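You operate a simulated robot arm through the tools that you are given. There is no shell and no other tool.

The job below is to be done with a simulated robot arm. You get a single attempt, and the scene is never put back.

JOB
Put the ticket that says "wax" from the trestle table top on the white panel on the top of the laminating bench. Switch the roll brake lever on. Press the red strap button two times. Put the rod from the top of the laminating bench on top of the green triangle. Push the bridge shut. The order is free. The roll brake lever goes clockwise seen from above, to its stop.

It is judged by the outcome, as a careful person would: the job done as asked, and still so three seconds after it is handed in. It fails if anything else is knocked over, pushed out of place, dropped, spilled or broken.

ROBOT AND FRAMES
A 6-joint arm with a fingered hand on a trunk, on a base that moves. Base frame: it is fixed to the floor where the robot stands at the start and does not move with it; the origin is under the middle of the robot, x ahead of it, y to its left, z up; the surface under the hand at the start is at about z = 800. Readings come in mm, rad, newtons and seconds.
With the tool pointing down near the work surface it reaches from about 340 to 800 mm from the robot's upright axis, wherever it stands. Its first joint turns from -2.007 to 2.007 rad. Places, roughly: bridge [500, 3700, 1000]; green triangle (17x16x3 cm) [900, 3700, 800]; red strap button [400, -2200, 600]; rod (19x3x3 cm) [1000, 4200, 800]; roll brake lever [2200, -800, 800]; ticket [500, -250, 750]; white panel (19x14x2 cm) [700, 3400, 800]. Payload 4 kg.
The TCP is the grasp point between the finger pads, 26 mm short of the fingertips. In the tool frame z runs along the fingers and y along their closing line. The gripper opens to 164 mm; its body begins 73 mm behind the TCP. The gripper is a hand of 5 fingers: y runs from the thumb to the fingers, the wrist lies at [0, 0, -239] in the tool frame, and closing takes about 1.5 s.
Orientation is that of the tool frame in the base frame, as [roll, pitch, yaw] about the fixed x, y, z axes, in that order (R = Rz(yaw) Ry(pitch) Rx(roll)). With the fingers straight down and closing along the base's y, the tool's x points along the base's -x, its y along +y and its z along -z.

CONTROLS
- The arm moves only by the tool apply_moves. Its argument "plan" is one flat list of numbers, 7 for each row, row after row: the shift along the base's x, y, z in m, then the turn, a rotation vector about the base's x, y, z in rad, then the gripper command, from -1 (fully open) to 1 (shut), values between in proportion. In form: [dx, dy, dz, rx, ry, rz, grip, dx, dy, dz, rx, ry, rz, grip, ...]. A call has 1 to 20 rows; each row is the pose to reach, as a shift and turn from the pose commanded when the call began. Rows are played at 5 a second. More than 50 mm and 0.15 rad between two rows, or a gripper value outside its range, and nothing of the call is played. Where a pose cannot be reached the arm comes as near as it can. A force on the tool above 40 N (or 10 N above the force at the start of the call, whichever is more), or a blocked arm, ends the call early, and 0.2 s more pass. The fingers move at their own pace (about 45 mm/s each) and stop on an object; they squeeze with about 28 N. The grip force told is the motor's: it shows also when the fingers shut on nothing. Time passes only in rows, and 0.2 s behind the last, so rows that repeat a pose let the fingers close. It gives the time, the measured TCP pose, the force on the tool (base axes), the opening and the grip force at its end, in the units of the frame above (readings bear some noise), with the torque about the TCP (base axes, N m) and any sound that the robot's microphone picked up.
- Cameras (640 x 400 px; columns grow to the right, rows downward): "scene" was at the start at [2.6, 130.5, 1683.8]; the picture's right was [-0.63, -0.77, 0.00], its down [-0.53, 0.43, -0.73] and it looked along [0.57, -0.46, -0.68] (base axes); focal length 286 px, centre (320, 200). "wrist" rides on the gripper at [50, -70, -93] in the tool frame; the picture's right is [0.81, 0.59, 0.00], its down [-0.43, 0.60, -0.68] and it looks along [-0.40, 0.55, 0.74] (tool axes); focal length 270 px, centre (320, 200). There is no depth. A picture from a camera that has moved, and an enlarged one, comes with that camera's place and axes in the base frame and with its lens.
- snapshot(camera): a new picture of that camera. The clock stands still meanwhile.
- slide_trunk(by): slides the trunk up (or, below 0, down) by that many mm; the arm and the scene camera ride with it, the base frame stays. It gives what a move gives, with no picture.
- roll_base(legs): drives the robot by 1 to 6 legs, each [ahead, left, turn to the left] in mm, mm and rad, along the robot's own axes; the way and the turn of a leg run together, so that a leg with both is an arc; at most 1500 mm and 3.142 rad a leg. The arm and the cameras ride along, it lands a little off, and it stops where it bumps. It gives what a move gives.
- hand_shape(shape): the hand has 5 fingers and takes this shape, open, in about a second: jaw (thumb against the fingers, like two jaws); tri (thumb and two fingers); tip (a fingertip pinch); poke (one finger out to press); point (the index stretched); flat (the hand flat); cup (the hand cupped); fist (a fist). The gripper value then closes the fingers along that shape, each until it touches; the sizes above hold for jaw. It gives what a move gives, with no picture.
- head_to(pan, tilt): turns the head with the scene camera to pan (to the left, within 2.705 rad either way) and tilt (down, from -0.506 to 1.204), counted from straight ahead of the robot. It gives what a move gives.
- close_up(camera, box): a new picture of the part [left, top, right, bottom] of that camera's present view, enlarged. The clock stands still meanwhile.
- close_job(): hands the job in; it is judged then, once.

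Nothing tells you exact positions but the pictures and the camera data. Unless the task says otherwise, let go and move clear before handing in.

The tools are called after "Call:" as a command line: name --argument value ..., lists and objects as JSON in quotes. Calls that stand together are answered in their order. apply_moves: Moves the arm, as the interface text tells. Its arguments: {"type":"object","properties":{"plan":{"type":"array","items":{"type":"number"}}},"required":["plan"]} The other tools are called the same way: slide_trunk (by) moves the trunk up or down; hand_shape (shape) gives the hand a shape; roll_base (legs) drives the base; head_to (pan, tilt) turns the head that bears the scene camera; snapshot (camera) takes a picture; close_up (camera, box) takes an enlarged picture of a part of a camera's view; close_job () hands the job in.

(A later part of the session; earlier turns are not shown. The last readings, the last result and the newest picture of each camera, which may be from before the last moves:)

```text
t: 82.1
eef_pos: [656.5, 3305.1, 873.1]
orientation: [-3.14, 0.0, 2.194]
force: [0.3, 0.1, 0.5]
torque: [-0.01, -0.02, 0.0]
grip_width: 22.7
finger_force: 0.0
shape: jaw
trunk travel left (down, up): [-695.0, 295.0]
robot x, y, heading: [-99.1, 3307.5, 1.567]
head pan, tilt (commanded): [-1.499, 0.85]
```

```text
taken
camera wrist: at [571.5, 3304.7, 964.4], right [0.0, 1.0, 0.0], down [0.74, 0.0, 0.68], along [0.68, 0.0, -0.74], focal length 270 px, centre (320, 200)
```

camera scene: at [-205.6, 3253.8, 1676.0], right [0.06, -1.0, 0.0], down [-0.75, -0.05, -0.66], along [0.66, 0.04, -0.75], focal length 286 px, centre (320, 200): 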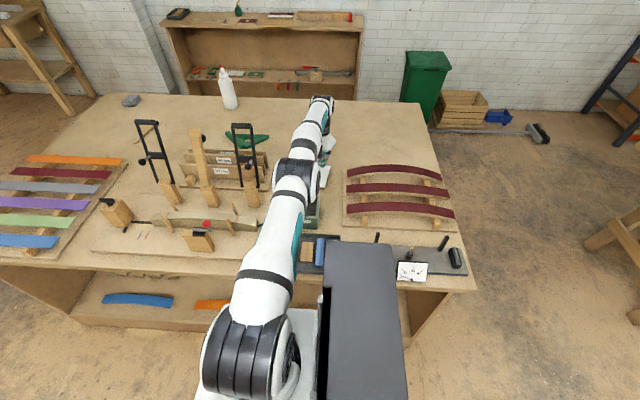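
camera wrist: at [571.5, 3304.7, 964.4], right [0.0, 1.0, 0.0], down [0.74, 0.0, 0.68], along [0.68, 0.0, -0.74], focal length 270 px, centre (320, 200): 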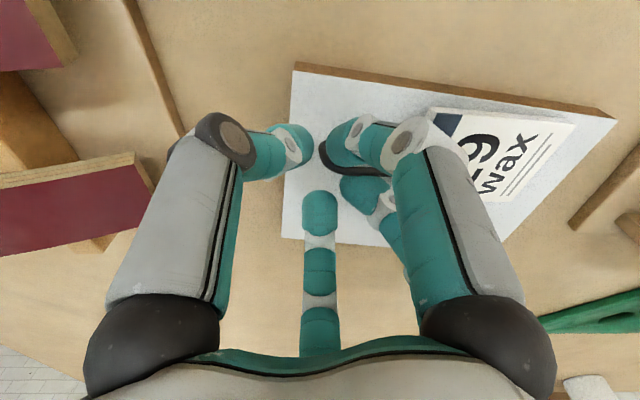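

The ticket stays on the panel. I'll rise further and check with the cameras.

Call:
apply_moves --plan '[0, 0, 0.03, 0, 0, 0, 0.72, 0, 0, 0.06, 0, 0, 0, 0.72, -0.02, 0, 0.1, 0, 0, 0, 0.72, -0.06, 0, 0.13, 0, 0, 0, 0.72, -0.1, 0, 0.16, 0, 0, 0, 0.72, -0.14, 0, 0.19, 0, 0, 0, 0.72, -0.18, 0, 0.215, 0, 0, 0, 0.72, -0.2, 0, 0.24, 0, 0, 0, 0.72]'

Call:
snapshot --camera "wrist"

Call:
snapshot --camera "scene"

```text
t: 83.9
eef_pos: [458.4, 3304.7, 1113.6]
orientation: [3.14, 0.002, 2.196]
force: [-0.6, 0.8, -0.1]
torque: [-0.03, -0.02, -0.01]
grip_width: 22.4
finger_force: 0.1
shape: jaw
trunk travel left (down, up): [-695.0, 295.0]
robot x, y, heading: [-94.4, 3312.2, 1.562]
head pan, tilt (commanded): [-1.499, 0.85]
```

```text
taken
camera wrist: at [371.3, 3305.6, 1205.6], right [0.0, 1.0, 0.0], down [0.73, 0.0, 0.68], along [0.68, 0.0, -0.73], focal length 270 px, centre (320, 200)
```

wrist: 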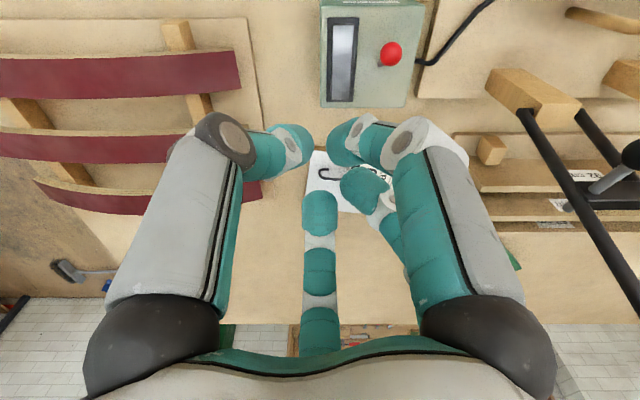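

```text
taken
camera scene: at [-206.8, 3253.8, 1645.8], right [0.06, -1.0, 0.0], down [-0.75, -0.05, -0.66], along [0.66, 0.04, -0.75], focal length 286 px, centre (320, 200)
```

scene: 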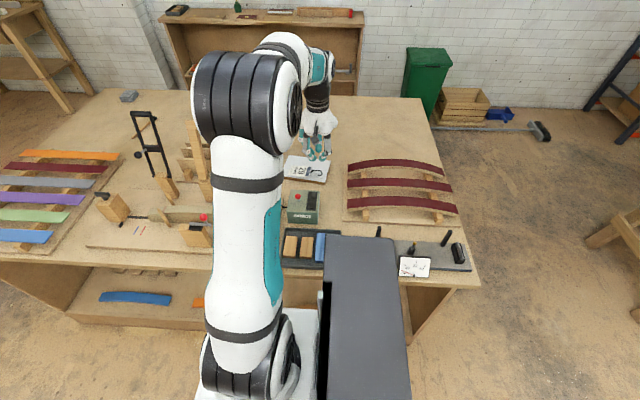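

Call:
close_up --camera "scene" --box '[270, 135, 350, 195]'

Call:
close_up --camera "scene" --box '[90, 80, 250, 260]'

```text
6.67 times, centred on (310, 165) of scene
camera zoom: at [-206.8, 3253.8, 1645.8], right [0.06, -1.0, 0.0], down [-0.75, -0.05, -0.66], along [0.66, 0.04, -0.75], focal length 1907 px, centre (387, 433)
```

zoom: 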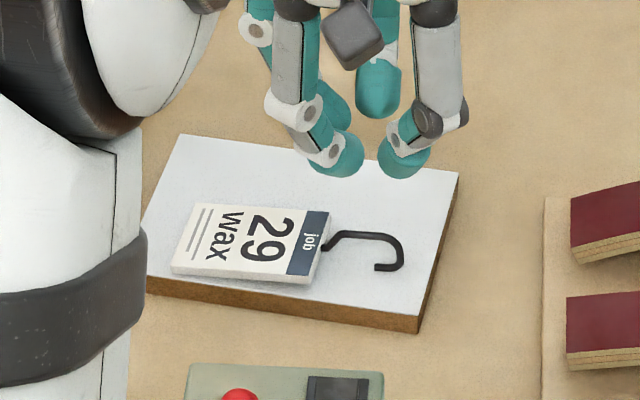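

```text
2.22 times, centred on (170, 170) of scene
camera zoom: at [-206.8, 3253.8, 1645.8], right [0.06, -1.0, 0.0], down [-0.75, -0.05, -0.66], along [0.66, 0.04, -0.75], focal length 636 px, centre (653, 267)
```

zoom: 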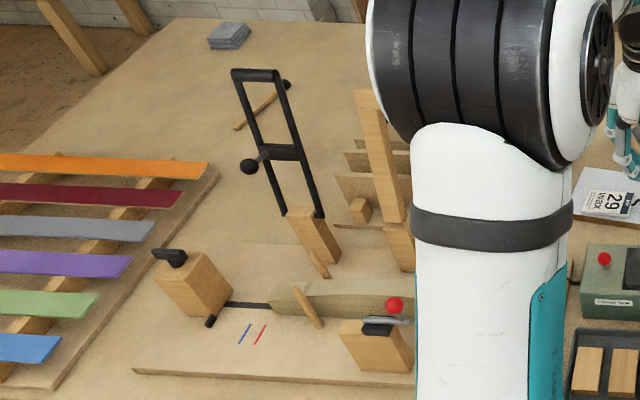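

The ticket with its hook lies wholly on the white panel. Next is the bridge: I'll raise the trunk 200 mm so the hand clears everything, then drive 400 mm ahead to stand opposite it.

Call:
slide_trunk --by 200

Call:
roll_base --legs '[[400, 0, 0.004]]'

Call:
head_to --pan -1.5 --tilt 1.0

Call:
snapshot --camera "scene"

Call:
snapshot --camera "wrist"

```text
t: 86.1
eef_pos: [457.8, 3304.1, 1312.5]
orientation: [-3.141, 0.001, 2.195]
force: [1.2, -0.3, -0.4]
torque: [0.02, 0.02, -0.06]
grip_width: 22.7
finger_force: 0.0
shape: jaw
trunk travel left (down, up): [-895.0, 95.0]
robot x, y, heading: [-99.5, 3308.7, 1.569]
head pan, tilt (commanded): [-1.499, 0.85]
```

```text
t: 88.6
eef_pos: [461.0, 3706.3, 1312.1]
orientation: [3.141, 0.002, 2.202]
force: [0.3, 0.7, 0.4]
torque: [0.01, 0.0, 0.0]
grip_width: 22.7
finger_force: 0.1
shape: jaw
trunk travel left (down, up): [-895.0, 95.0]
robot x, y, heading: [-95.0, 3706.4, 1.565]
head pan, tilt (commanded): [-1.499, 0.85]
```

```text
t: 89.3
eef_pos: [460.1, 3706.5, 1312.8]
orientation: [-3.141, 0.001, 2.202]
force: [-0.1, -0.5, -0.2]
torque: [0.01, 0.01, 0.03]
grip_width: 22.6
finger_force: 0.1
shape: jaw
trunk travel left (down, up): [-895.0, 95.0]
robot x, y, heading: [-96.3, 3707.0, 1.567]
head pan, tilt (commanded): [-1.499, 1.0]
```

```text
taken
camera scene: at [-212.3, 3650.1, 1834.9], right [0.07, -1.0, 0.0], down [-0.84, -0.06, -0.54], along [0.54, 0.04, -0.84], focal length 286 px, centre (320, 200)
```

scene: 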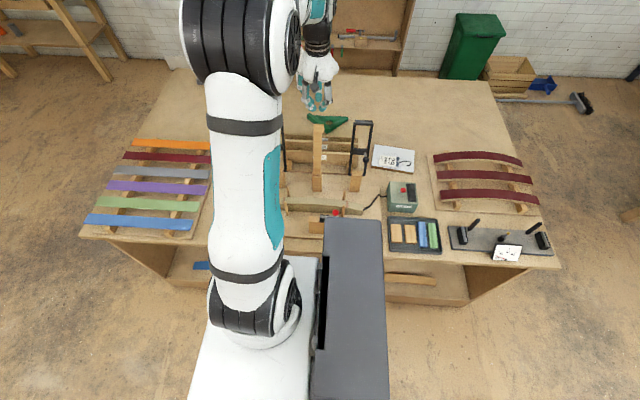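

```text
taken
camera wrist: at [374.2, 3706.3, 1405.2], right [0.0, 1.0, 0.0], down [0.74, 0.0, 0.68], along [0.68, 0.0, -0.74], focal length 270 px, centre (320, 200)
```

wrist: 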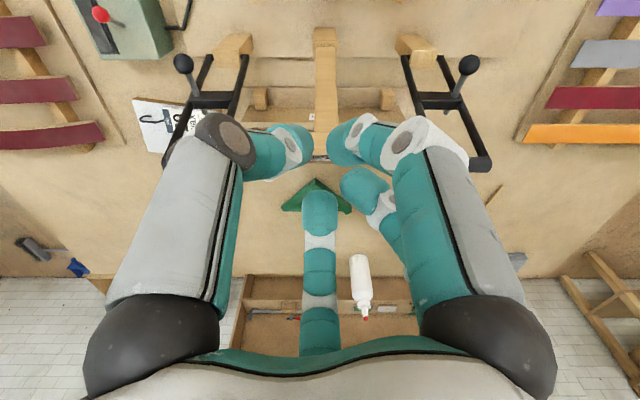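

Call:
close_up --camera "scene" --box '[270, 100, 390, 240]'

Call:
close_up --camera "wrist" --box '[230, 0, 420, 190]'

```text
2.86 times, centred on (330, 170) of scene
camera zoom: at [-212.3, 3650.1, 1834.9], right [0.07, -1.0, 0.0], down [-0.84, -0.06, -0.54], along [0.54, 0.04, -0.84], focal length 817 px, centre (291, 286)
```

zoom: 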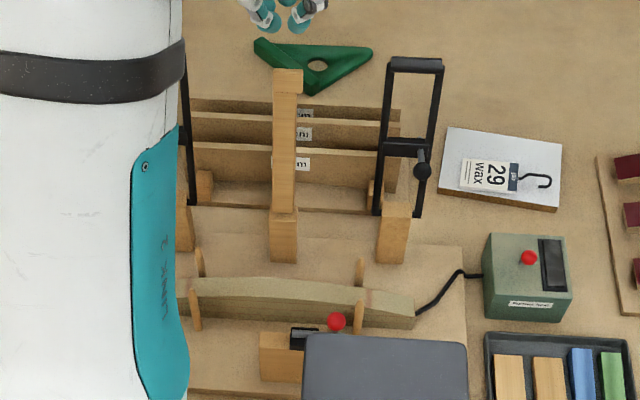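

```text
2.11 times, centred on (325, 95) of wrist
camera zoom: at [374.2, 3706.3, 1405.2], right [0.0, 1.0, 0.0], down [0.74, 0.0, 0.68], along [0.68, 0.0, -0.74], focal length 569 px, centre (310, 421)
```

zoom: 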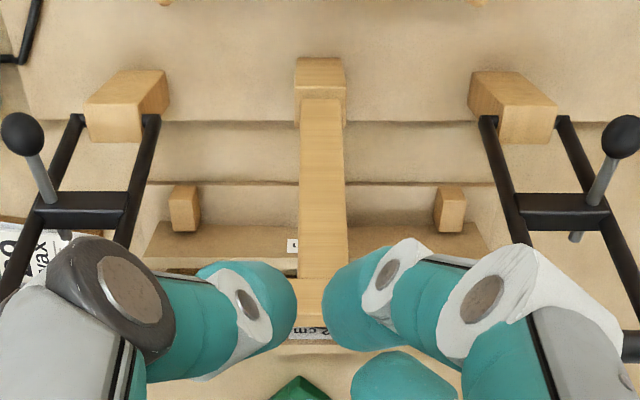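

The bar stands at y≈3714. I'll close the fingers into a stub, turn the camera side away, pass above the bar and come down behind it.

Call:
apply_moves --plan '[0, 0.002, -0.04, 0, 0, 0.13, 1, 0, 0.004, -0.08, 0, 0, 0.26, 1, 0.01, 0.006, -0.1, 0, 0, 0.39, 1, 0.05, 0.007, -0.1, 0, 0, 0.52, 1, 0.09, 0.007, -0.1, 0, 0, 0.65, 1, 0.13, 0.007, -0.1, 0, 0, 0.78, 1, 0.165, 0.007, -0.105, 0, 0, 0.91, 1, 0.18, 0.007, -0.11, 0, 0, 1.04, 1]'

Call:
snapshot --camera "wrist"

Call:
snapshot --camera "scene"

```text
t: 91.1
eef_pos: [639.4, 3712.2, 1202.2]
orientation: [3.14, 0.001, -3.038]
force: [-0.1, -0.8, 0.3]
torque: [0.03, -0.01, 0.0]
grip_width: 0.1
finger_force: 27.8
shape: jaw
trunk travel left (down, up): [-895.0, 95.0]
robot x, y, heading: [-94.5, 3707.8, 1.574]
head pan, tilt (commanded): [-1.499, 1.0]
```

```text
taken
camera wrist: at [596.9, 3638.8, 1294.9], right [-0.86, 0.5, 0.0], down [0.37, 0.64, 0.68], along [0.34, 0.59, -0.74], focal length 270 px, centre (320, 200)
```

wrist: 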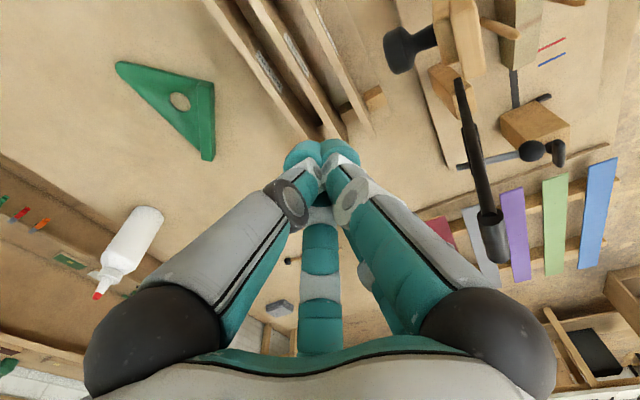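

```text
taken
camera scene: at [-211.8, 3650.4, 1834.9], right [0.07, -1.0, 0.0], down [-0.84, -0.06, -0.54], along [0.54, 0.04, -0.84], focal length 286 px, centre (320, 200)
```

scene: 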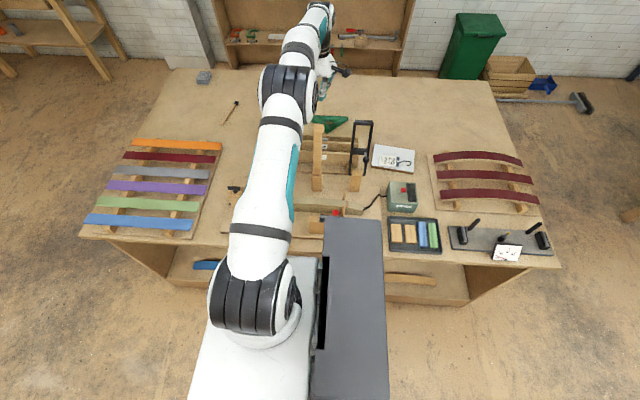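

I'm above and behind the bar; the black knob on its back is visible. Descending to z≈1100 behind it.

Call:
apply_moves --plan '[0, 0.001, -0.035, 0, 0, 0, 1, 0, 0.001, -0.07, 0, 0, 0, 1, 0, 0.001, -0.105, 0, 0, 0, 1, 0, 0.001, -0.105, 0, 0, 0, 1]'

Call:
snapshot --camera "wrist"

Call:
close_up --camera "scene" --box '[270, 40, 390, 200]'

```text
t: 92.1
eef_pos: [637.8, 3713.6, 1097.5]
orientation: [3.142, 0.002, -3.041]
force: [0.1, -0.9, -0.4]
torque: [-0.01, -0.02, 0.04]
grip_width: 0.0
finger_force: 28.4
shape: jaw
trunk travel left (down, up): [-895.0, 95.0]
robot x, y, heading: [-92.2, 3709.2, 1.569]
head pan, tilt (commanded): [-1.499, 1.0]
```

```text
taken
camera wrist: at [594.3, 3639.3, 1190.8], right [-0.86, 0.5, 0.0], down [0.37, 0.64, 0.68], along [0.34, 0.58, -0.74], focal length 270 px, centre (320, 200)
```

wrist: 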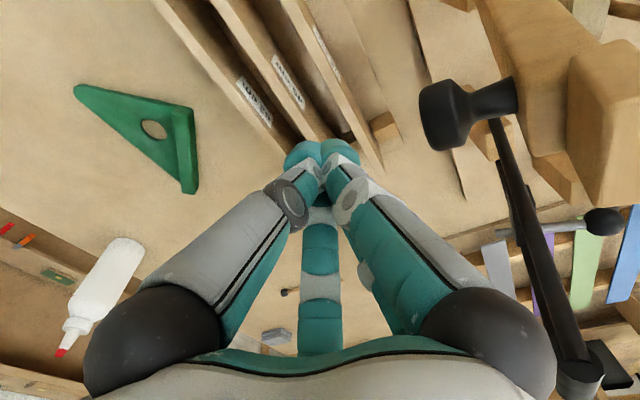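

```text
2.50 times, centred on (330, 120) of scene
camera zoom: at [-212.8, 3650.4, 1834.8], right [0.07, -1.0, 0.0], down [-0.84, -0.06, -0.54], along [0.54, 0.04, -0.84], focal length 715 px, centre (295, 400)
```

zoom: 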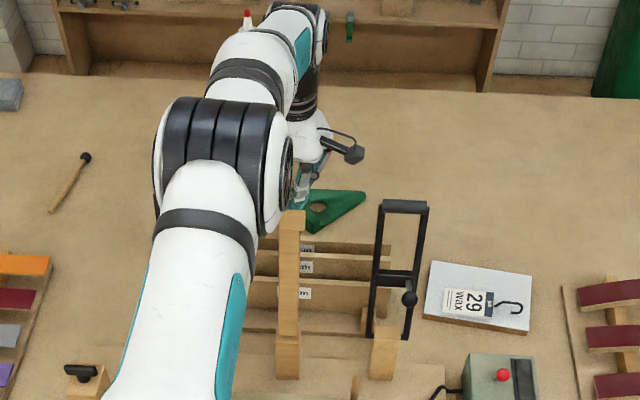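

Behind the knob now. I'll push toward −x gently and watch the bar.

Call:
apply_moves --plan '[-0.025, 0, 0, 0, 0, 0, 1, -0.04, 0, 0, 0, 0, 0, 1, -0.055, 0, 0, 0, 0, 0, 1, -0.07, 0, 0, 0, 0, 0, 1, -0.085, 0, 0, 0, 0, 0, 1, -0.1, 0, 0, 0, 0, 0, 1, -0.115, 0, 0, 0, 0, 0, 1]'

Call:
snapshot --camera "wrist"

Call:
close_up --camera "scene" --box '[270, 40, 390, 200]'

```text
t: 93.7
eef_pos: [525.8, 3713.8, 1098.0]
orientation: [-3.141, 0.0, -3.04]
force: [-0.2, -0.1, 0.1]
torque: [0.03, -0.02, 0.02]
grip_width: 0.0
finger_force: 28.0
shape: jaw
trunk travel left (down, up): [-895.0, 95.0]
robot x, y, heading: [-98.5, 3708.7, 1.571]
head pan, tilt (commanded): [-1.499, 1.0]
```

```text
taken
camera wrist: at [481.6, 3639.4, 1190.3], right [-0.86, 0.5, 0.0], down [0.37, 0.64, 0.68], along [0.34, 0.58, -0.74], focal length 270 px, centre (320, 200)
```

wrist: 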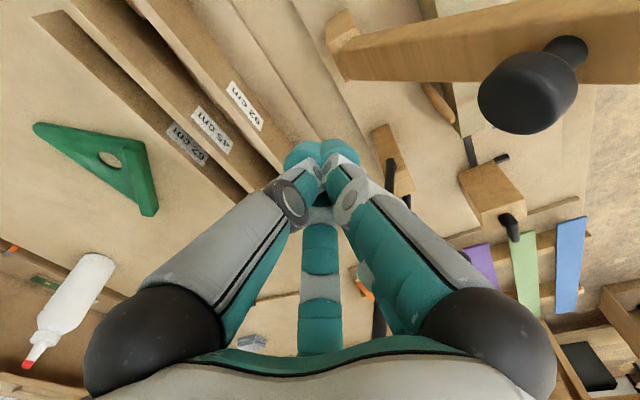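

```text
2.50 times, centred on (330, 120) of scene
camera zoom: at [-213.0, 3650.3, 1834.8], right [0.07, -1.0, 0.0], down [-0.84, -0.06, -0.54], along [0.54, 0.04, -0.84], focal length 715 px, centre (295, 400)
```

zoom: 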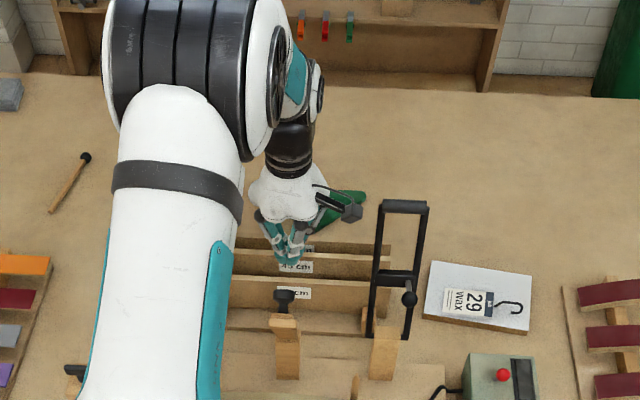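

The bar has passed vertical and moved on toward −x by itself. I'll wait briefly and look whether it keeps falling shut.

Call:
apply_moves --plan '[0, 0, 0, 0, 0, 0, 1, 0, 0, 0, 0, 0, 0, 1, 0, 0, 0, 0, 0, 0, 1]'

Call:
snapshot --camera "wrist"

Call:
close_up --camera "scene" --box '[270, 100, 390, 240]'

```text
t: 94.5
eef_pos: [526.2, 3713.7, 1097.1]
orientation: [-3.141, 0.002, -3.04]
force: [0.3, -1.3, 0.1]
torque: [0.0, -0.02, -0.02]
grip_width: 0.1
finger_force: 28.1
shape: jaw
trunk travel left (down, up): [-895.0, 95.0]
robot x, y, heading: [-93.7, 3706.5, 1.571]
head pan, tilt (commanded): [-1.499, 1.0]
```

```text
taken
camera wrist: at [482.3, 3639.5, 1190.4], right [-0.86, 0.5, 0.0], down [0.37, 0.64, 0.68], along [0.34, 0.58, -0.74], focal length 270 px, centre (320, 200)
```

wrist: 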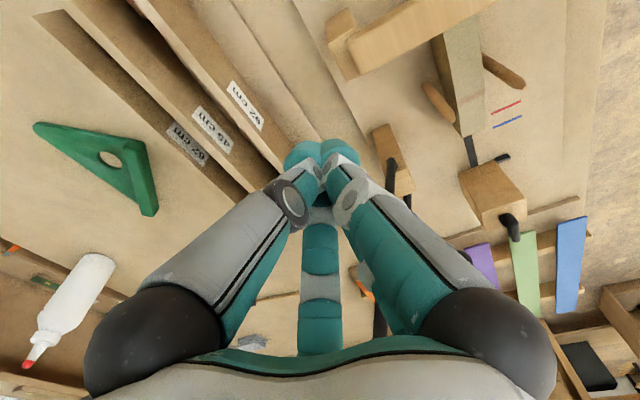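

```text
2.86 times, centred on (330, 170) of scene
camera zoom: at [-212.4, 3650.4, 1834.8], right [0.07, -1.0, 0.0], down [-0.84, -0.06, -0.54], along [0.54, 0.04, -0.84], focal length 817 px, centre (291, 286)
```

zoom: 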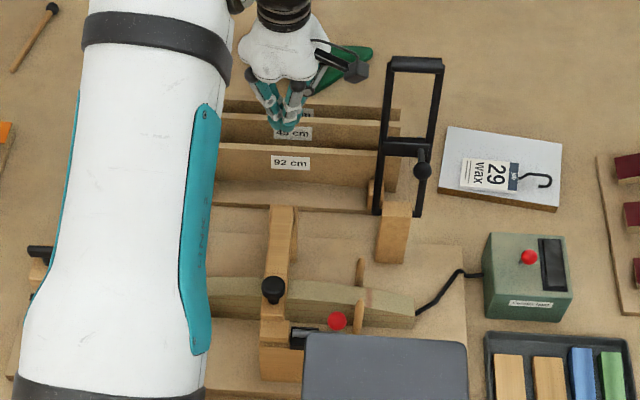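

The bridge has swung down across the jig onto the front post. I'll press gently on it from above to be sure it is fully shut.

Call:
apply_moves --plan '[-0.04, 0, 0, 0, 0, 0, 1, -0.08, 0, 0, 0, 0, 0, 1, -0.12, 0, 0, 0, 0, 0, 1, -0.138, 0, -0.03, 0, 0, 0, 1, -0.138, 0, -0.07, 0, 0, 0, 1, -0.138, 0, -0.1, 0, 0, 0, 1, -0.138, 0, -0.108, 0, 0, 0, 1]'

Call:
snapshot --camera "wrist"

Call:
head_to --pan -1.2 --tilt 1.0

Call:
snapshot --camera "scene"

```text
t: 96.1
eef_pos: [385.8, 3714.6, 986.1]
orientation: [-3.141, 0.003, -3.041]
force: [0.5, 0.4, -0.3]
torque: [-0.02, -0.02, 0.03]
grip_width: 0.0
finger_force: 28.1
shape: jaw
trunk travel left (down, up): [-895.0, 95.0]
robot x, y, heading: [-91.4, 3704.9, 1.569]
head pan, tilt (commanded): [-1.499, 1.0]
```

```text
taken
camera wrist: at [342.6, 3640.9, 1079.6], right [-0.86, 0.5, 0.0], down [0.37, 0.64, 0.68], along [0.34, 0.58, -0.74], focal length 270 px, centre (320, 200)
```

wrist: 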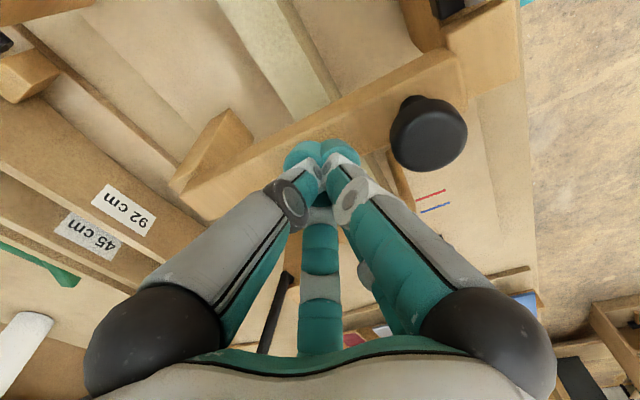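

```text
t: 96.9
eef_pos: [386.8, 3714.0, 986.5]
orientation: [-3.14, 0.001, -3.042]
force: [-0.2, 0.2, 0.5]
torque: [-0.06, 0.02, -0.02]
grip_width: 0.1
finger_force: 28.4
shape: jaw
trunk travel left (down, up): [-895.0, 95.0]
robot x, y, heading: [-95.7, 3707.8, 1.573]
head pan, tilt (commanded): [-1.201, 1.0]
```

```text
taken
camera scene: at [-216.8, 3670.5, 1834.8], right [0.36, -0.93, 0.0], down [-0.79, -0.3, -0.54], along [0.5, 0.19, -0.84], focal length 286 px, centre (320, 200)
```

scene: 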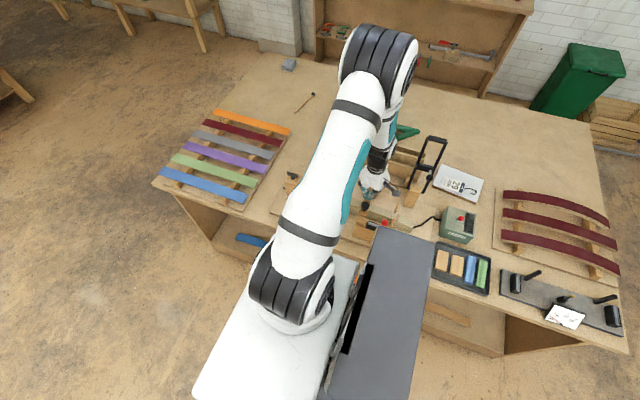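

Call:
apply_moves --plan '[0, 0, -0.006, 0, 0, 0, 1, 0, 0, -0.012, 0, 0, 0, 1, 0, 0, -0.018, 0, 0, 0, 1, 0, 0, -0.024, 0, 0, 0, 1, 0, 0, -0.03, 0, 0, 0, 1]'

Call:
snapshot --camera "wrist"

```text
t: 97.8
eef_pos: [387.2, 3715.1, 971.8]
orientation: [3.141, 0.0, -3.04]
force: [-6.6, 1.4, 21.6]
torque: [0.12, 0.29, 0.02]
grip_width: 0.1
finger_force: 27.4
shape: jaw
trunk travel left (down, up): [-895.0, 95.0]
robot x, y, heading: [-96.9, 3705.2, 1.572]
head pan, tilt (commanded): [-1.201, 1.0]
stopped in row 4: the force on the tool passed its limit at 45 N (the readings are from after the stop); the commanded pose is now the measured one
```

```text
taken
camera wrist: at [342.3, 3641.0, 1064.6], right [-0.86, 0.5, 0.0], down [0.37, 0.64, 0.68], along [0.34, 0.59, -0.74], focal length 270 px, centre (320, 200)
```

wrist: 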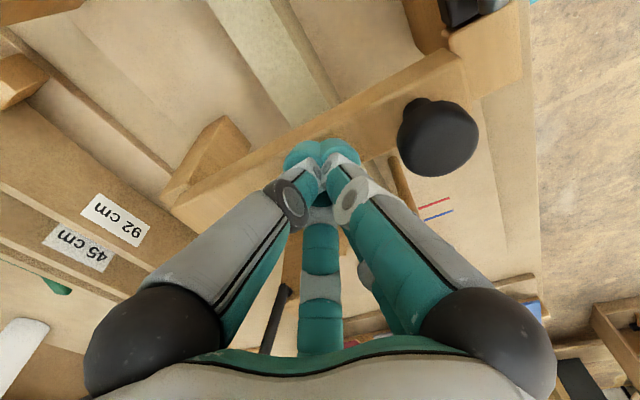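

The bar is firm under 45 N at tip height ≈946, so the bridge is at its stop. I'll lift away and verify with a close-up.

Call:
apply_moves --plan '[0, 0, 0.03, 0, 0, 0, 1, 0, 0, 0.07, 0, 0, 0, 1, 0, 0, 0.11, 0, 0, 0, 1, 0, 0, 0.15, 0, 0, 0, 1, 0, 0, 0.19, 0, 0, 0, 1, 0, 0, 0.23, 0, 0, 0, 1, 0, 0, 0.27, 0, 0, 0, 1, 0, 0, 0.31, 0, 0, 0, 1]'

Call:
close_up --camera "wrist" --box '[300, 0, 560, 180]'

Call:
head_to --pan -1.5 --tilt 0.9

Call:
close_up --camera "scene" --box '[240, 100, 400, 260]'

```text
t: 99.6
eef_pos: [386.9, 3713.2, 1280.9]
orientation: [3.141, 0.001, -3.04]
force: [0.3, -0.6, -0.2]
torque: [0.01, -0.01, 0.01]
grip_width: 0.0
finger_force: 27.9
shape: jaw
trunk travel left (down, up): [-895.0, 95.0]
robot x, y, heading: [-94.2, 3707.0, 1.568]
head pan, tilt (commanded): [-1.201, 1.0]
```

```text
2.22 times, centred on (430, 90) of wrist
camera zoom: at [343.2, 3640.2, 1372.9], right [-0.86, 0.5, 0.0], down [0.37, 0.64, 0.68], along [0.34, 0.59, -0.74], focal length 601 px, centre (76, 444)
```

zoom: 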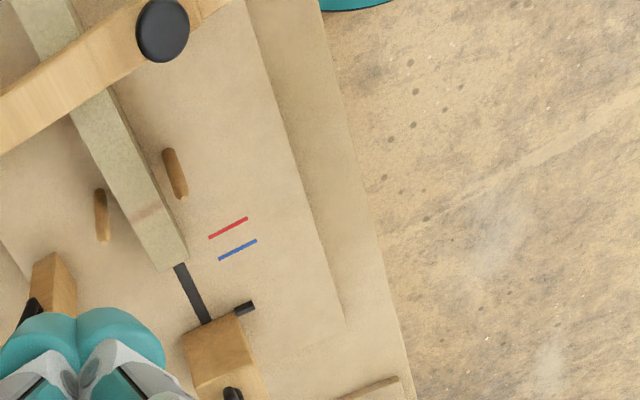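

```text
t: 100.4
eef_pos: [387.2, 3713.7, 1278.5]
orientation: [3.141, 0.0, -3.041]
force: [0.7, -0.6, 0.4]
torque: [-0.01, -0.02, -0.05]
grip_width: 0.0
finger_force: 27.4
shape: jaw
trunk travel left (down, up): [-895.0, 95.0]
robot x, y, heading: [-91.3, 3706.4, 1.577]
head pan, tilt (commanded): [-1.499, 0.901]
```

```text
2.50 times, centred on (320, 180) of scene
camera zoom: at [-206.8, 3650.9, 1842.0], right [0.07, -1.0, 0.0], down [-0.78, -0.06, -0.62], along [0.62, 0.04, -0.78], focal length 715 px, centre (320, 250)
```

zoom: 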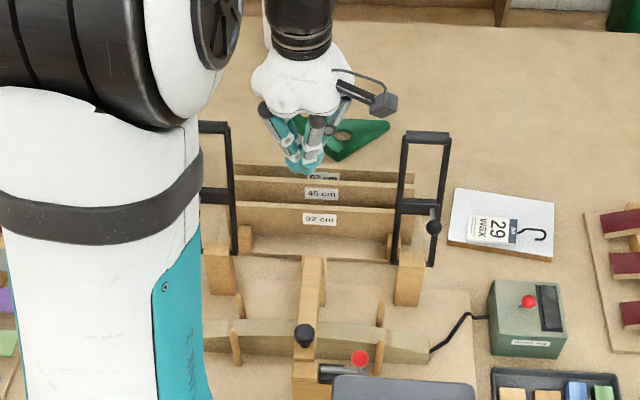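

The bridge is shut across the posts. Next is the rod on the far side of the bench: I'll back out, go around the near end of the bench and into the aisle on its +x side, in stages.

Call:
roll_base --legs '[[0, 320, 0], [-1416, 0, 0]]'

Call:
head_to --pan -1.4 --tilt 0.6

Call:
snapshot --camera "scene"

```text
t: 109.1
eef_pos: [86.0, 2319.0, 1279.5]
orientation: [3.141, -0.001, -3.023]
force: [0.6, -0.2, 0.4]
torque: [0.0, 0.05, 0.01]
grip_width: 0.0
finger_force: 27.2
shape: jaw
trunk travel left (down, up): [-895.0, 95.0]
robot x, y, heading: [-398.3, 2304.2, 1.591]
head pan, tilt (commanded): [-1.499, 0.901]
```

```text
t: 109.9
eef_pos: [84.6, 2320.5, 1280.0]
orientation: [3.141, 0.001, -3.024]
force: [-0.6, -0.5, 0.0]
torque: [-0.01, -0.01, -0.01]
grip_width: 0.0
finger_force: 28.1
shape: jaw
trunk travel left (down, up): [-895.0, 95.0]
robot x, y, heading: [-395.4, 2301.8, 1.585]
head pan, tilt (commanded): [-1.4, 0.6]
```

```text
taken
camera scene: at [-496.5, 2255.5, 1866.8], right [0.19, -0.98, 0.0], down [-0.56, -0.11, -0.82], along [0.81, 0.15, -0.57], focal length 286 px, centre (320, 200)
```

scene: 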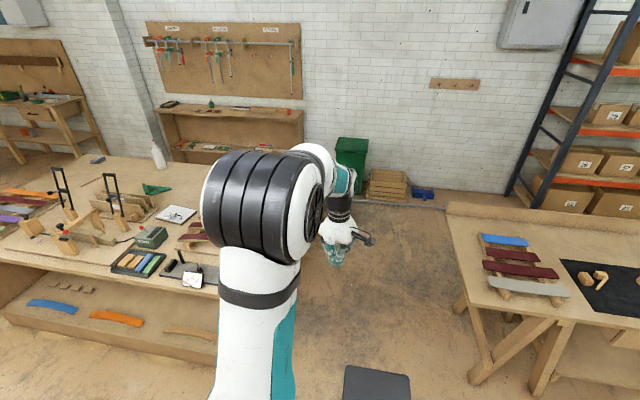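

The corridor between bench and trestle table is clear. I'll turn right and drive through.

Call:
roll_base --legs '[[0, 0, -1.588], [1450, 0, 0]]'

Call:
head_to --pan 0.3 --tilt 0.6

Call:
snapshot --camera "scene"

```text
t: 120.9
eef_pos: [1075.7, 1877.4, 1280.4]
orientation: [3.14, 0.002, 1.725]
force: [0.1, 0.7, -0.4]
torque: [-0.04, -0.01, 0.01]
grip_width: 0.0
finger_force: 28.2
shape: jaw
trunk travel left (down, up): [-895.0, 95.0]
robot x, y, heading: [1045.3, 2357.9, 0.052]
head pan, tilt (commanded): [-1.4, 0.6]
```

```text
t: 122.6
eef_pos: [1076.2, 1875.9, 1277.3]
orientation: [3.141, -0.001, 1.725]
force: [0.2, 0.6, 0.1]
torque: [0.01, 0.0, 0.03]
grip_width: 0.0
finger_force: 28.1
shape: jaw
trunk travel left (down, up): [-895.0, 95.0]
robot x, y, heading: [1043.6, 2355.5, 0.055]
head pan, tilt (commanded): [0.3, 0.6]
```

```text
taken
camera scene: at [1056.5, 2567.9, 1866.9], right [0.34, -0.94, 0.0], down [-0.53, -0.19, -0.83], along [0.78, 0.28, -0.56], focal length 286 px, centre (320, 200)
```

scene: 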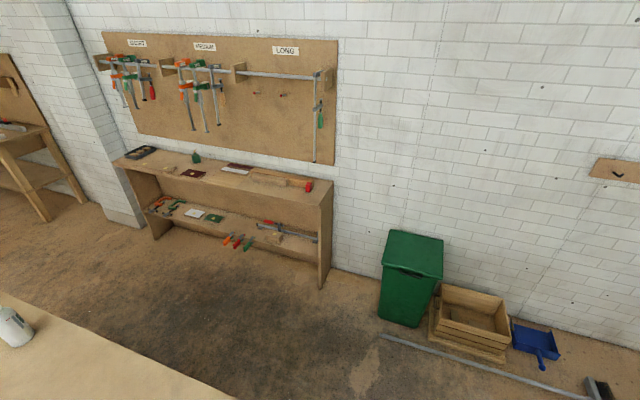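

The aisle between bench and rack is clear. I'll advance to its mouth, turn right so the bench will be on my right side, and back up along the aisle.

Call:
roll_base --legs '[[655, -45, 0], [0, 0, -1.626]]'

Call:
head_to --pan -1.3 --tilt 0.6

Call:
snapshot --camera "scene"

```text
t: 130.2
eef_pos: [1225.8, 2328.7, 1279.5]
orientation: [-3.141, -0.002, 0.128]
force: [0.3, -0.5, -0.8]
torque: [-0.02, -0.01, 0.05]
grip_width: 0.0
finger_force: 28.4
shape: jaw
trunk travel left (down, up): [-895.0, 95.0]
robot x, y, heading: [1712.3, 2344.6, -1.545]
head pan, tilt (commanded): [0.3, 0.6]
```

```text
t: 131.8
eef_pos: [1227.6, 2327.9, 1280.0]
orientation: [3.14, 0.0, 0.126]
force: [0.6, 0.6, 0.1]
torque: [0.0, 0.0, 0.02]
grip_width: 0.3
finger_force: 28.3
shape: jaw
trunk travel left (down, up): [-895.0, 95.0]
robot x, y, heading: [1704.5, 2347.1, -1.554]
head pan, tilt (commanded): [-1.3, 0.6]
```

```text
taken
camera scene: at [1806.0, 2383.3, 1866.9], right [-0.29, 0.96, 0.0], down [0.54, 0.17, -0.83], along [-0.79, -0.24, -0.56], focal length 286 px, centre (320, 200)
```

scene: 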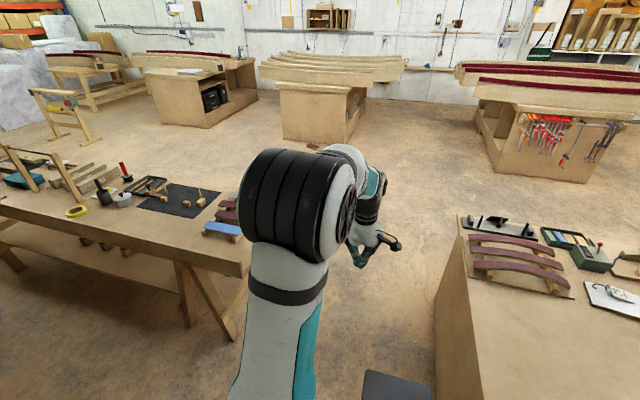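

Call:
roll_base --legs '[[0, 20, -0.017], [-1300, 0, 0]]'

Call:
head_to --pan -1.6 --tilt 1.1

Call:
snapshot --camera "scene"

```text
t: 138.8
eef_pos: [1242.7, 3651.9, 1278.8]
orientation: [-3.14, 0.0, 0.098]
force: [-0.5, 0.1, -0.3]
torque: [0.02, 0.02, -0.01]
grip_width: 0.1
finger_force: 28.4
shape: jaw
trunk travel left (down, up): [-895.0, 95.0]
robot x, y, heading: [1724.6, 3655.9, -1.569]
head pan, tilt (commanded): [-1.3, 0.6]
```

```text
t: 139.7
eef_pos: [1243.1, 3651.7, 1279.4]
orientation: [-3.14, 0.0, 0.097]
force: [1.1, -0.7, -0.1]
torque: [-0.03, 0.01, -0.01]
grip_width: 0.0
finger_force: 27.9
shape: jaw
trunk travel left (down, up): [-895.0, 95.0]
robot x, y, heading: [1725.6, 3658.3, -1.577]
head pan, tilt (commanded): [-1.6, 1.1]
```

```text
taken
camera scene: at [1844.9, 3714.9, 1828.3], right [0.03, 1.0, 0.0], down [0.89, -0.03, -0.45], along [-0.45, 0.01, -0.89], focal length 286 px, centre (320, 200)
```

scene: 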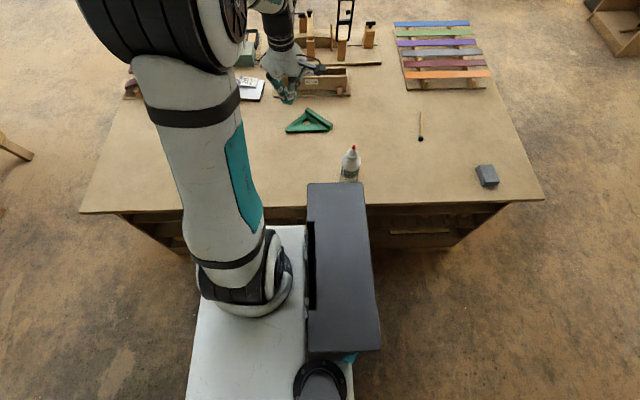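

I'm in the aisle with the bench on my right; rod and triangle are both visible. I'll zoom in on each.

Call:
close_up --camera "scene" --box '[270, 95, 350, 145]'

Call:
close_up --camera "scene" --box '[390, 100, 454, 150]'

```text
8.00 times, centred on (310, 120) of scene
camera zoom: at [1844.9, 3714.9, 1828.3], right [0.03, 1.0, 0.0], down [0.89, -0.03, -0.45], along [-0.45, 0.01, -0.89], focal length 2288 px, centre (400, 840)
```

zoom: 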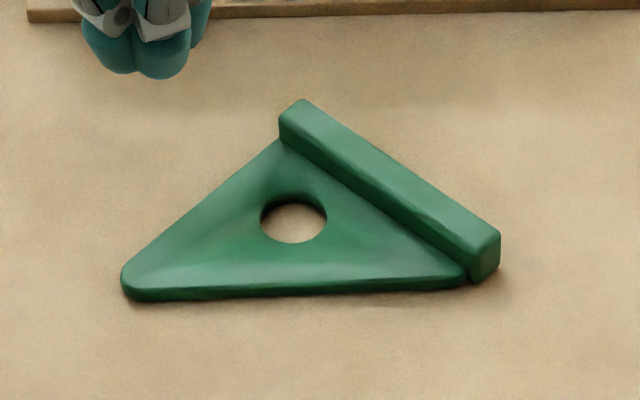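

```text
8.00 times, centred on (422, 125) of scene
camera zoom: at [1844.9, 3714.9, 1828.3], right [0.03, 1.0, 0.0], down [0.89, -0.03, -0.45], along [-0.45, 0.01, -0.89], focal length 2288 px, centre (-496, 800)
```

zoom: 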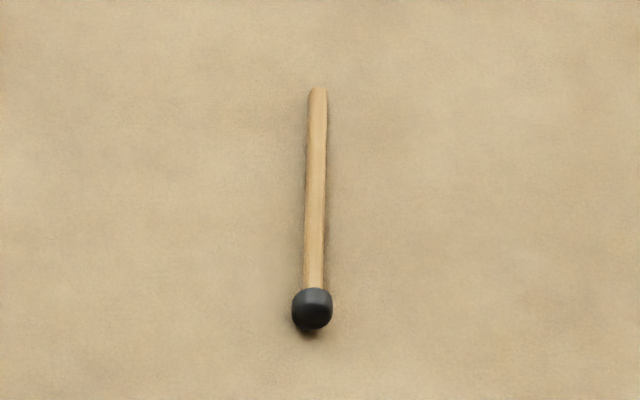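

The rod is a ball-headed stick: ball at about (1039, 4187), other end (872, 4225). The triangle is a plate with a raised stock along one leg. I'll move opposite the rod and closer to the bench, then lower the trunk.

Call:
roll_base --legs '[[-537, 0, 0], [0, -40, 0]]'

Call:
snapshot --camera "scene"

```text
t: 143.3
eef_pos: [1202.3, 4190.4, 1279.1]
orientation: [-3.141, -0.001, 0.101]
force: [-0.1, 0.5, 0.3]
torque: [-0.01, -0.04, -0.02]
grip_width: 0.2
finger_force: 28.3
shape: jaw
trunk travel left (down, up): [-895.0, 95.0]
robot x, y, heading: [1690.2, 4195.5, -1.573]
head pan, tilt (commanded): [-1.6, 1.1]
```

```text
taken
camera scene: at [1804.1, 4255.5, 1828.4], right [0.03, 1.0, 0.0], down [0.89, -0.03, -0.45], along [-0.45, 0.01, -0.89], focal length 286 px, centre (320, 200)
```

scene: 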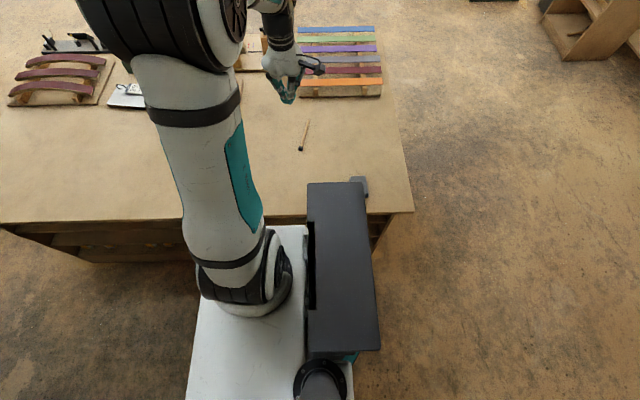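

Call:
close_up --camera "scene" --box '[264, 105, 344, 165]'

Call:
slide_trunk --by -230

Call:
snapshot --camera "wrist"

```text
6.67 times, centred on (304, 135) of scene
camera zoom: at [1804.1, 4255.5, 1828.4], right [0.03, 1.0, 0.0], down [0.89, -0.03, -0.45], along [-0.45, 0.01, -0.89], focal length 1907 px, centre (427, 633)
```

zoom: 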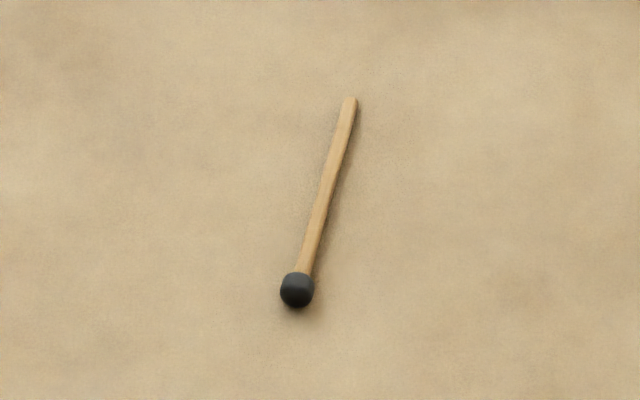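

```text
t: 145.7
eef_pos: [1204.4, 4189.9, 1048.7]
orientation: [3.141, 0.0, 0.099]
force: [-0.5, -0.3, 0.0]
torque: [-0.01, 0.01, 0.0]
grip_width: 0.2
finger_force: 28.1
shape: jaw
trunk travel left (down, up): [-665.0, 325.0]
robot x, y, heading: [1687.0, 4194.8, -1.571]
head pan, tilt (commanded): [-1.6, 1.1]
```

```text
taken
camera wrist: at [1247.2, 4264.8, 1142.1], right [0.86, -0.5, 0.0], down [-0.37, -0.64, 0.68], along [-0.34, -0.59, -0.74], focal length 270 px, centre (320, 200)
```

wrist: 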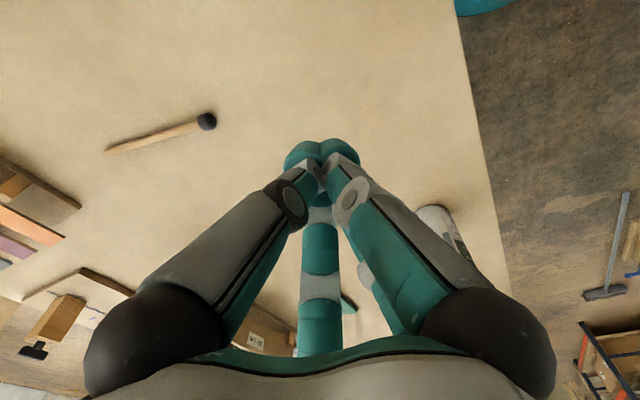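

Rod confirmed: ball (1039, 4190), far end (873, 4227), and my hand yaw already straddles that line. I'll open partway and move above the grip point at (975, 4205).

Call:
apply_moves --plan '[-0.04, 0.003, -0.02, 0, 0, 0, 0.27, -0.08, 0.006, -0.045, 0, 0, 0, 0.27, -0.12, 0.009, -0.07, 0, 0, 0, 0.27, -0.16, 0.011, -0.095, 0, 0, 0, 0.27, -0.2, 0.013, -0.12, 0, 0, 0, 0.27, -0.229, 0.015, -0.149, 0, 0, 0, 0.27, -0.229, 0.015, -0.149, 0, 0, 0, 0.27]'

Call:
snapshot --camera "wrist"

Call:
close_up --camera "scene" --box '[264, 85, 344, 165]'

```text
t: 147.3
eef_pos: [972.7, 4205.0, 899.1]
orientation: [-3.141, 0.0, 0.1]
force: [-0.8, 0.0, 0.2]
torque: [0.0, 0.0, 0.01]
grip_width: 59.6
finger_force: 0.0
shape: jaw
trunk travel left (down, up): [-665.0, 325.0]
robot x, y, heading: [1684.7, 4195.8, -1.572]
head pan, tilt (commanded): [-1.6, 1.1]
```

```text
taken
camera wrist: at [1015.4, 4279.9, 992.4], right [0.86, -0.5, 0.0], down [-0.37, -0.64, 0.68], along [-0.34, -0.59, -0.74], focal length 270 px, centre (320, 200)
```

wrist: 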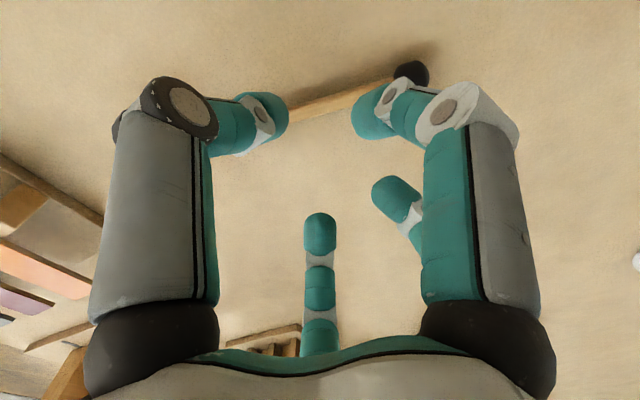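

```text
5.00 times, centred on (304, 125) of scene
camera zoom: at [1806.8, 4255.2, 1598.2], right [0.03, 1.0, 0.0], down [0.89, -0.03, -0.45], along [-0.45, 0.01, -0.89], focal length 1430 px, centre (400, 575)
```

zoom: 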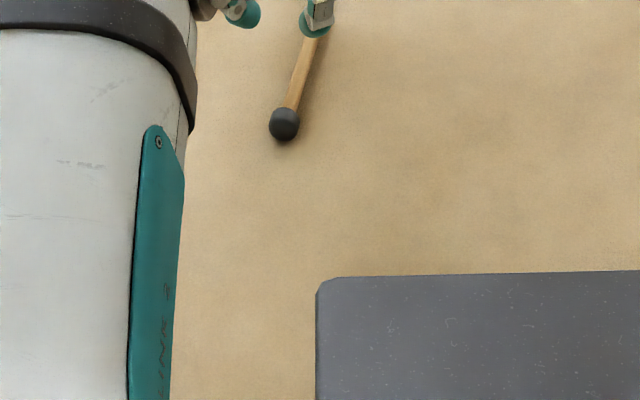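

Call:
close_up --camera "wrist" --box '[260, 50, 440, 150]'

```text
3.56 times, centred on (350, 100) of wrist
camera zoom: at [1015.4, 4279.9, 992.4], right [0.86, -0.5, 0.0], down [-0.37, -0.64, 0.68], along [-0.34, -0.59, -0.74], focal length 961 px, centre (213, 556)
```

zoom: 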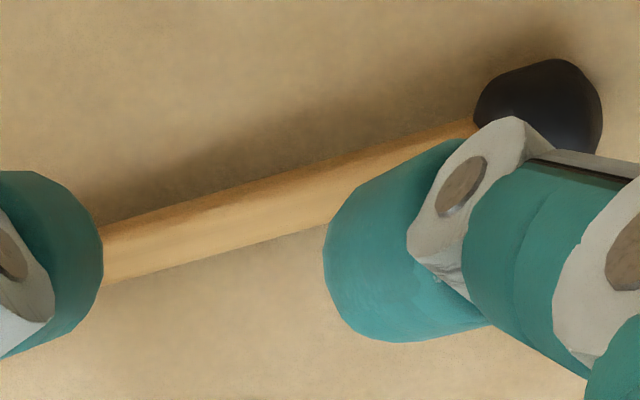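

The close view puts the stick axis at y≈4211 under my TCP, so I'll shift +6 mm in y while descending partway.

Call:
apply_moves --plan '[0.002, 0.006, -0.02, 0, 0, 0, 0.27, 0.003, 0.006, -0.04, 0, 0, 0, 0.27, 0.003, 0.006, -0.04, 0, 0, 0, 0.27]'

Call:
close_up --camera "wrist" --box '[230, 60, 440, 220]'

```text
t: 148.1
eef_pos: [976.8, 4211.1, 857.3]
orientation: [-3.141, -0.001, 0.102]
force: [-0.3, -0.3, 0.9]
torque: [-0.02, 0.0, -0.01]
grip_width: 59.4
finger_force: 0.1
shape: jaw
trunk travel left (down, up): [-665.0, 325.0]
robot x, y, heading: [1684.4, 4193.1, -1.572]
head pan, tilt (commanded): [-1.6, 1.1]
```

```text
2.50 times, centred on (335, 140) of wrist
camera zoom: at [1020.1, 4286.2, 951.3], right [0.86, -0.5, 0.0], down [-0.37, -0.64, 0.68], along [-0.34, -0.58, -0.74], focal length 676 px, centre (282, 350)
```

zoom: 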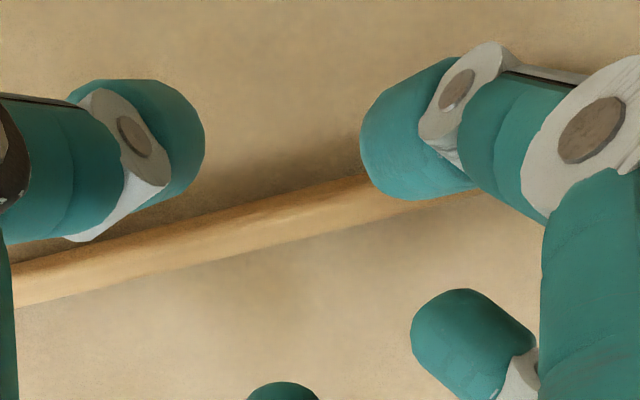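

Aligned within a millimetre. Descending to z≈830 and closing.

Call:
apply_moves --plan '[0, 0.001, -0.014, 0, 0, 0, 0.27, 0, 0.001, -0.027, 0, 0, 0, 0.27, 0, 0.001, -0.027, 0, 0, 0, 0.27]'

Call:
snapshot --camera "wrist"

```text
t: 148.9
eef_pos: [976.6, 4212.0, 836.5]
orientation: [-3.139, 0.007, 0.1]
force: [-4.4, 1.6, 21.6]
torque: [0.17, 0.83, -0.03]
grip_width: 60.6
finger_force: 0.0
shape: jaw
trunk travel left (down, up): [-665.0, 325.0]
robot x, y, heading: [1688.5, 4196.0, -1.569]
head pan, tilt (commanded): [-1.6, 1.1]
```

```text
taken
camera wrist: at [1020.7, 4287.1, 929.1], right [0.86, -0.5, -0.01], down [-0.37, -0.64, 0.68], along [-0.35, -0.58, -0.73], focal length 270 px, centre (320, 200)
```

wrist: 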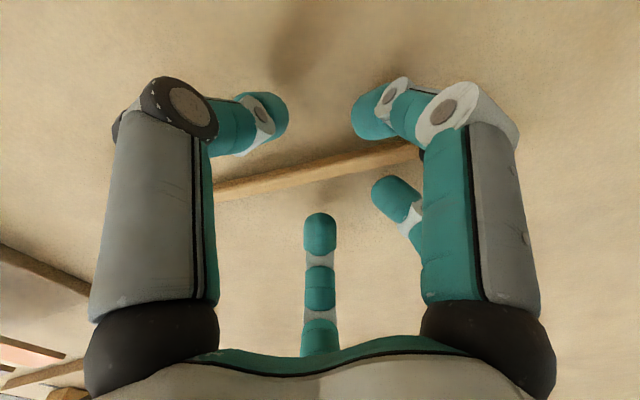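

Something under the hand touches (≈20 N, on the −x side, right on the stick line). I'll stop and look at the hand from the scene camera.

Call:
head_to --pan -1.6 --tilt 0.85

Call:
snapshot --camera "scene"

Call:
close_up --camera "scene" --box '[250, 110, 350, 190]'

```text
t: 149.7
eef_pos: [977.5, 4211.7, 835.6]
orientation: [-3.139, 0.005, 0.1]
force: [-6.5, 2.2, 28.1]
torque: [0.2, 1.16, -0.02]
grip_width: 60.7
finger_force: 0.1
shape: jaw
trunk travel left (down, up): [-665.0, 325.0]
robot x, y, heading: [1684.4, 4192.7, -1.568]
head pan, tilt (commanded): [-1.6, 0.85]
```

```text
taken
camera scene: at [1794.0, 4255.8, 1615.8], right [0.03, 1.0, 0.0], down [0.75, -0.02, -0.66], along [-0.66, 0.02, -0.75], focal length 286 px, centre (320, 200)
```

scene: 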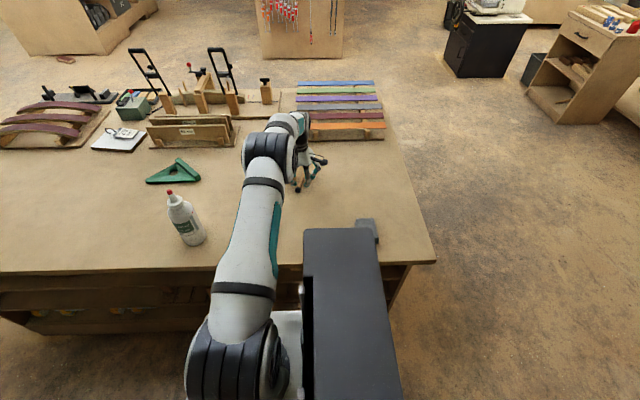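

```text
5.00 times, centred on (300, 150) of scene
camera zoom: at [1794.0, 4255.8, 1615.8], right [0.03, 1.0, 0.0], down [0.75, -0.02, -0.66], along [-0.66, 0.02, -0.75], focal length 1430 px, centre (420, 450)
```

zoom: 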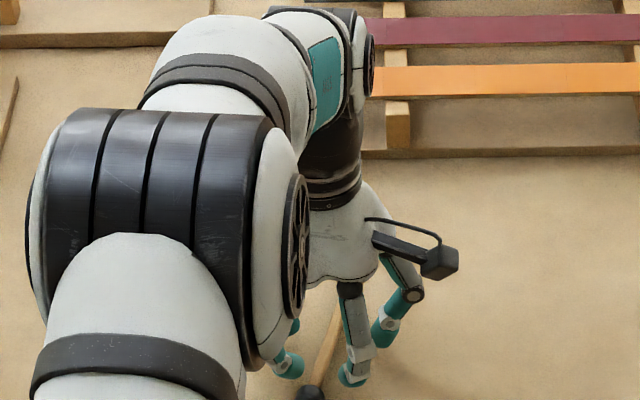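

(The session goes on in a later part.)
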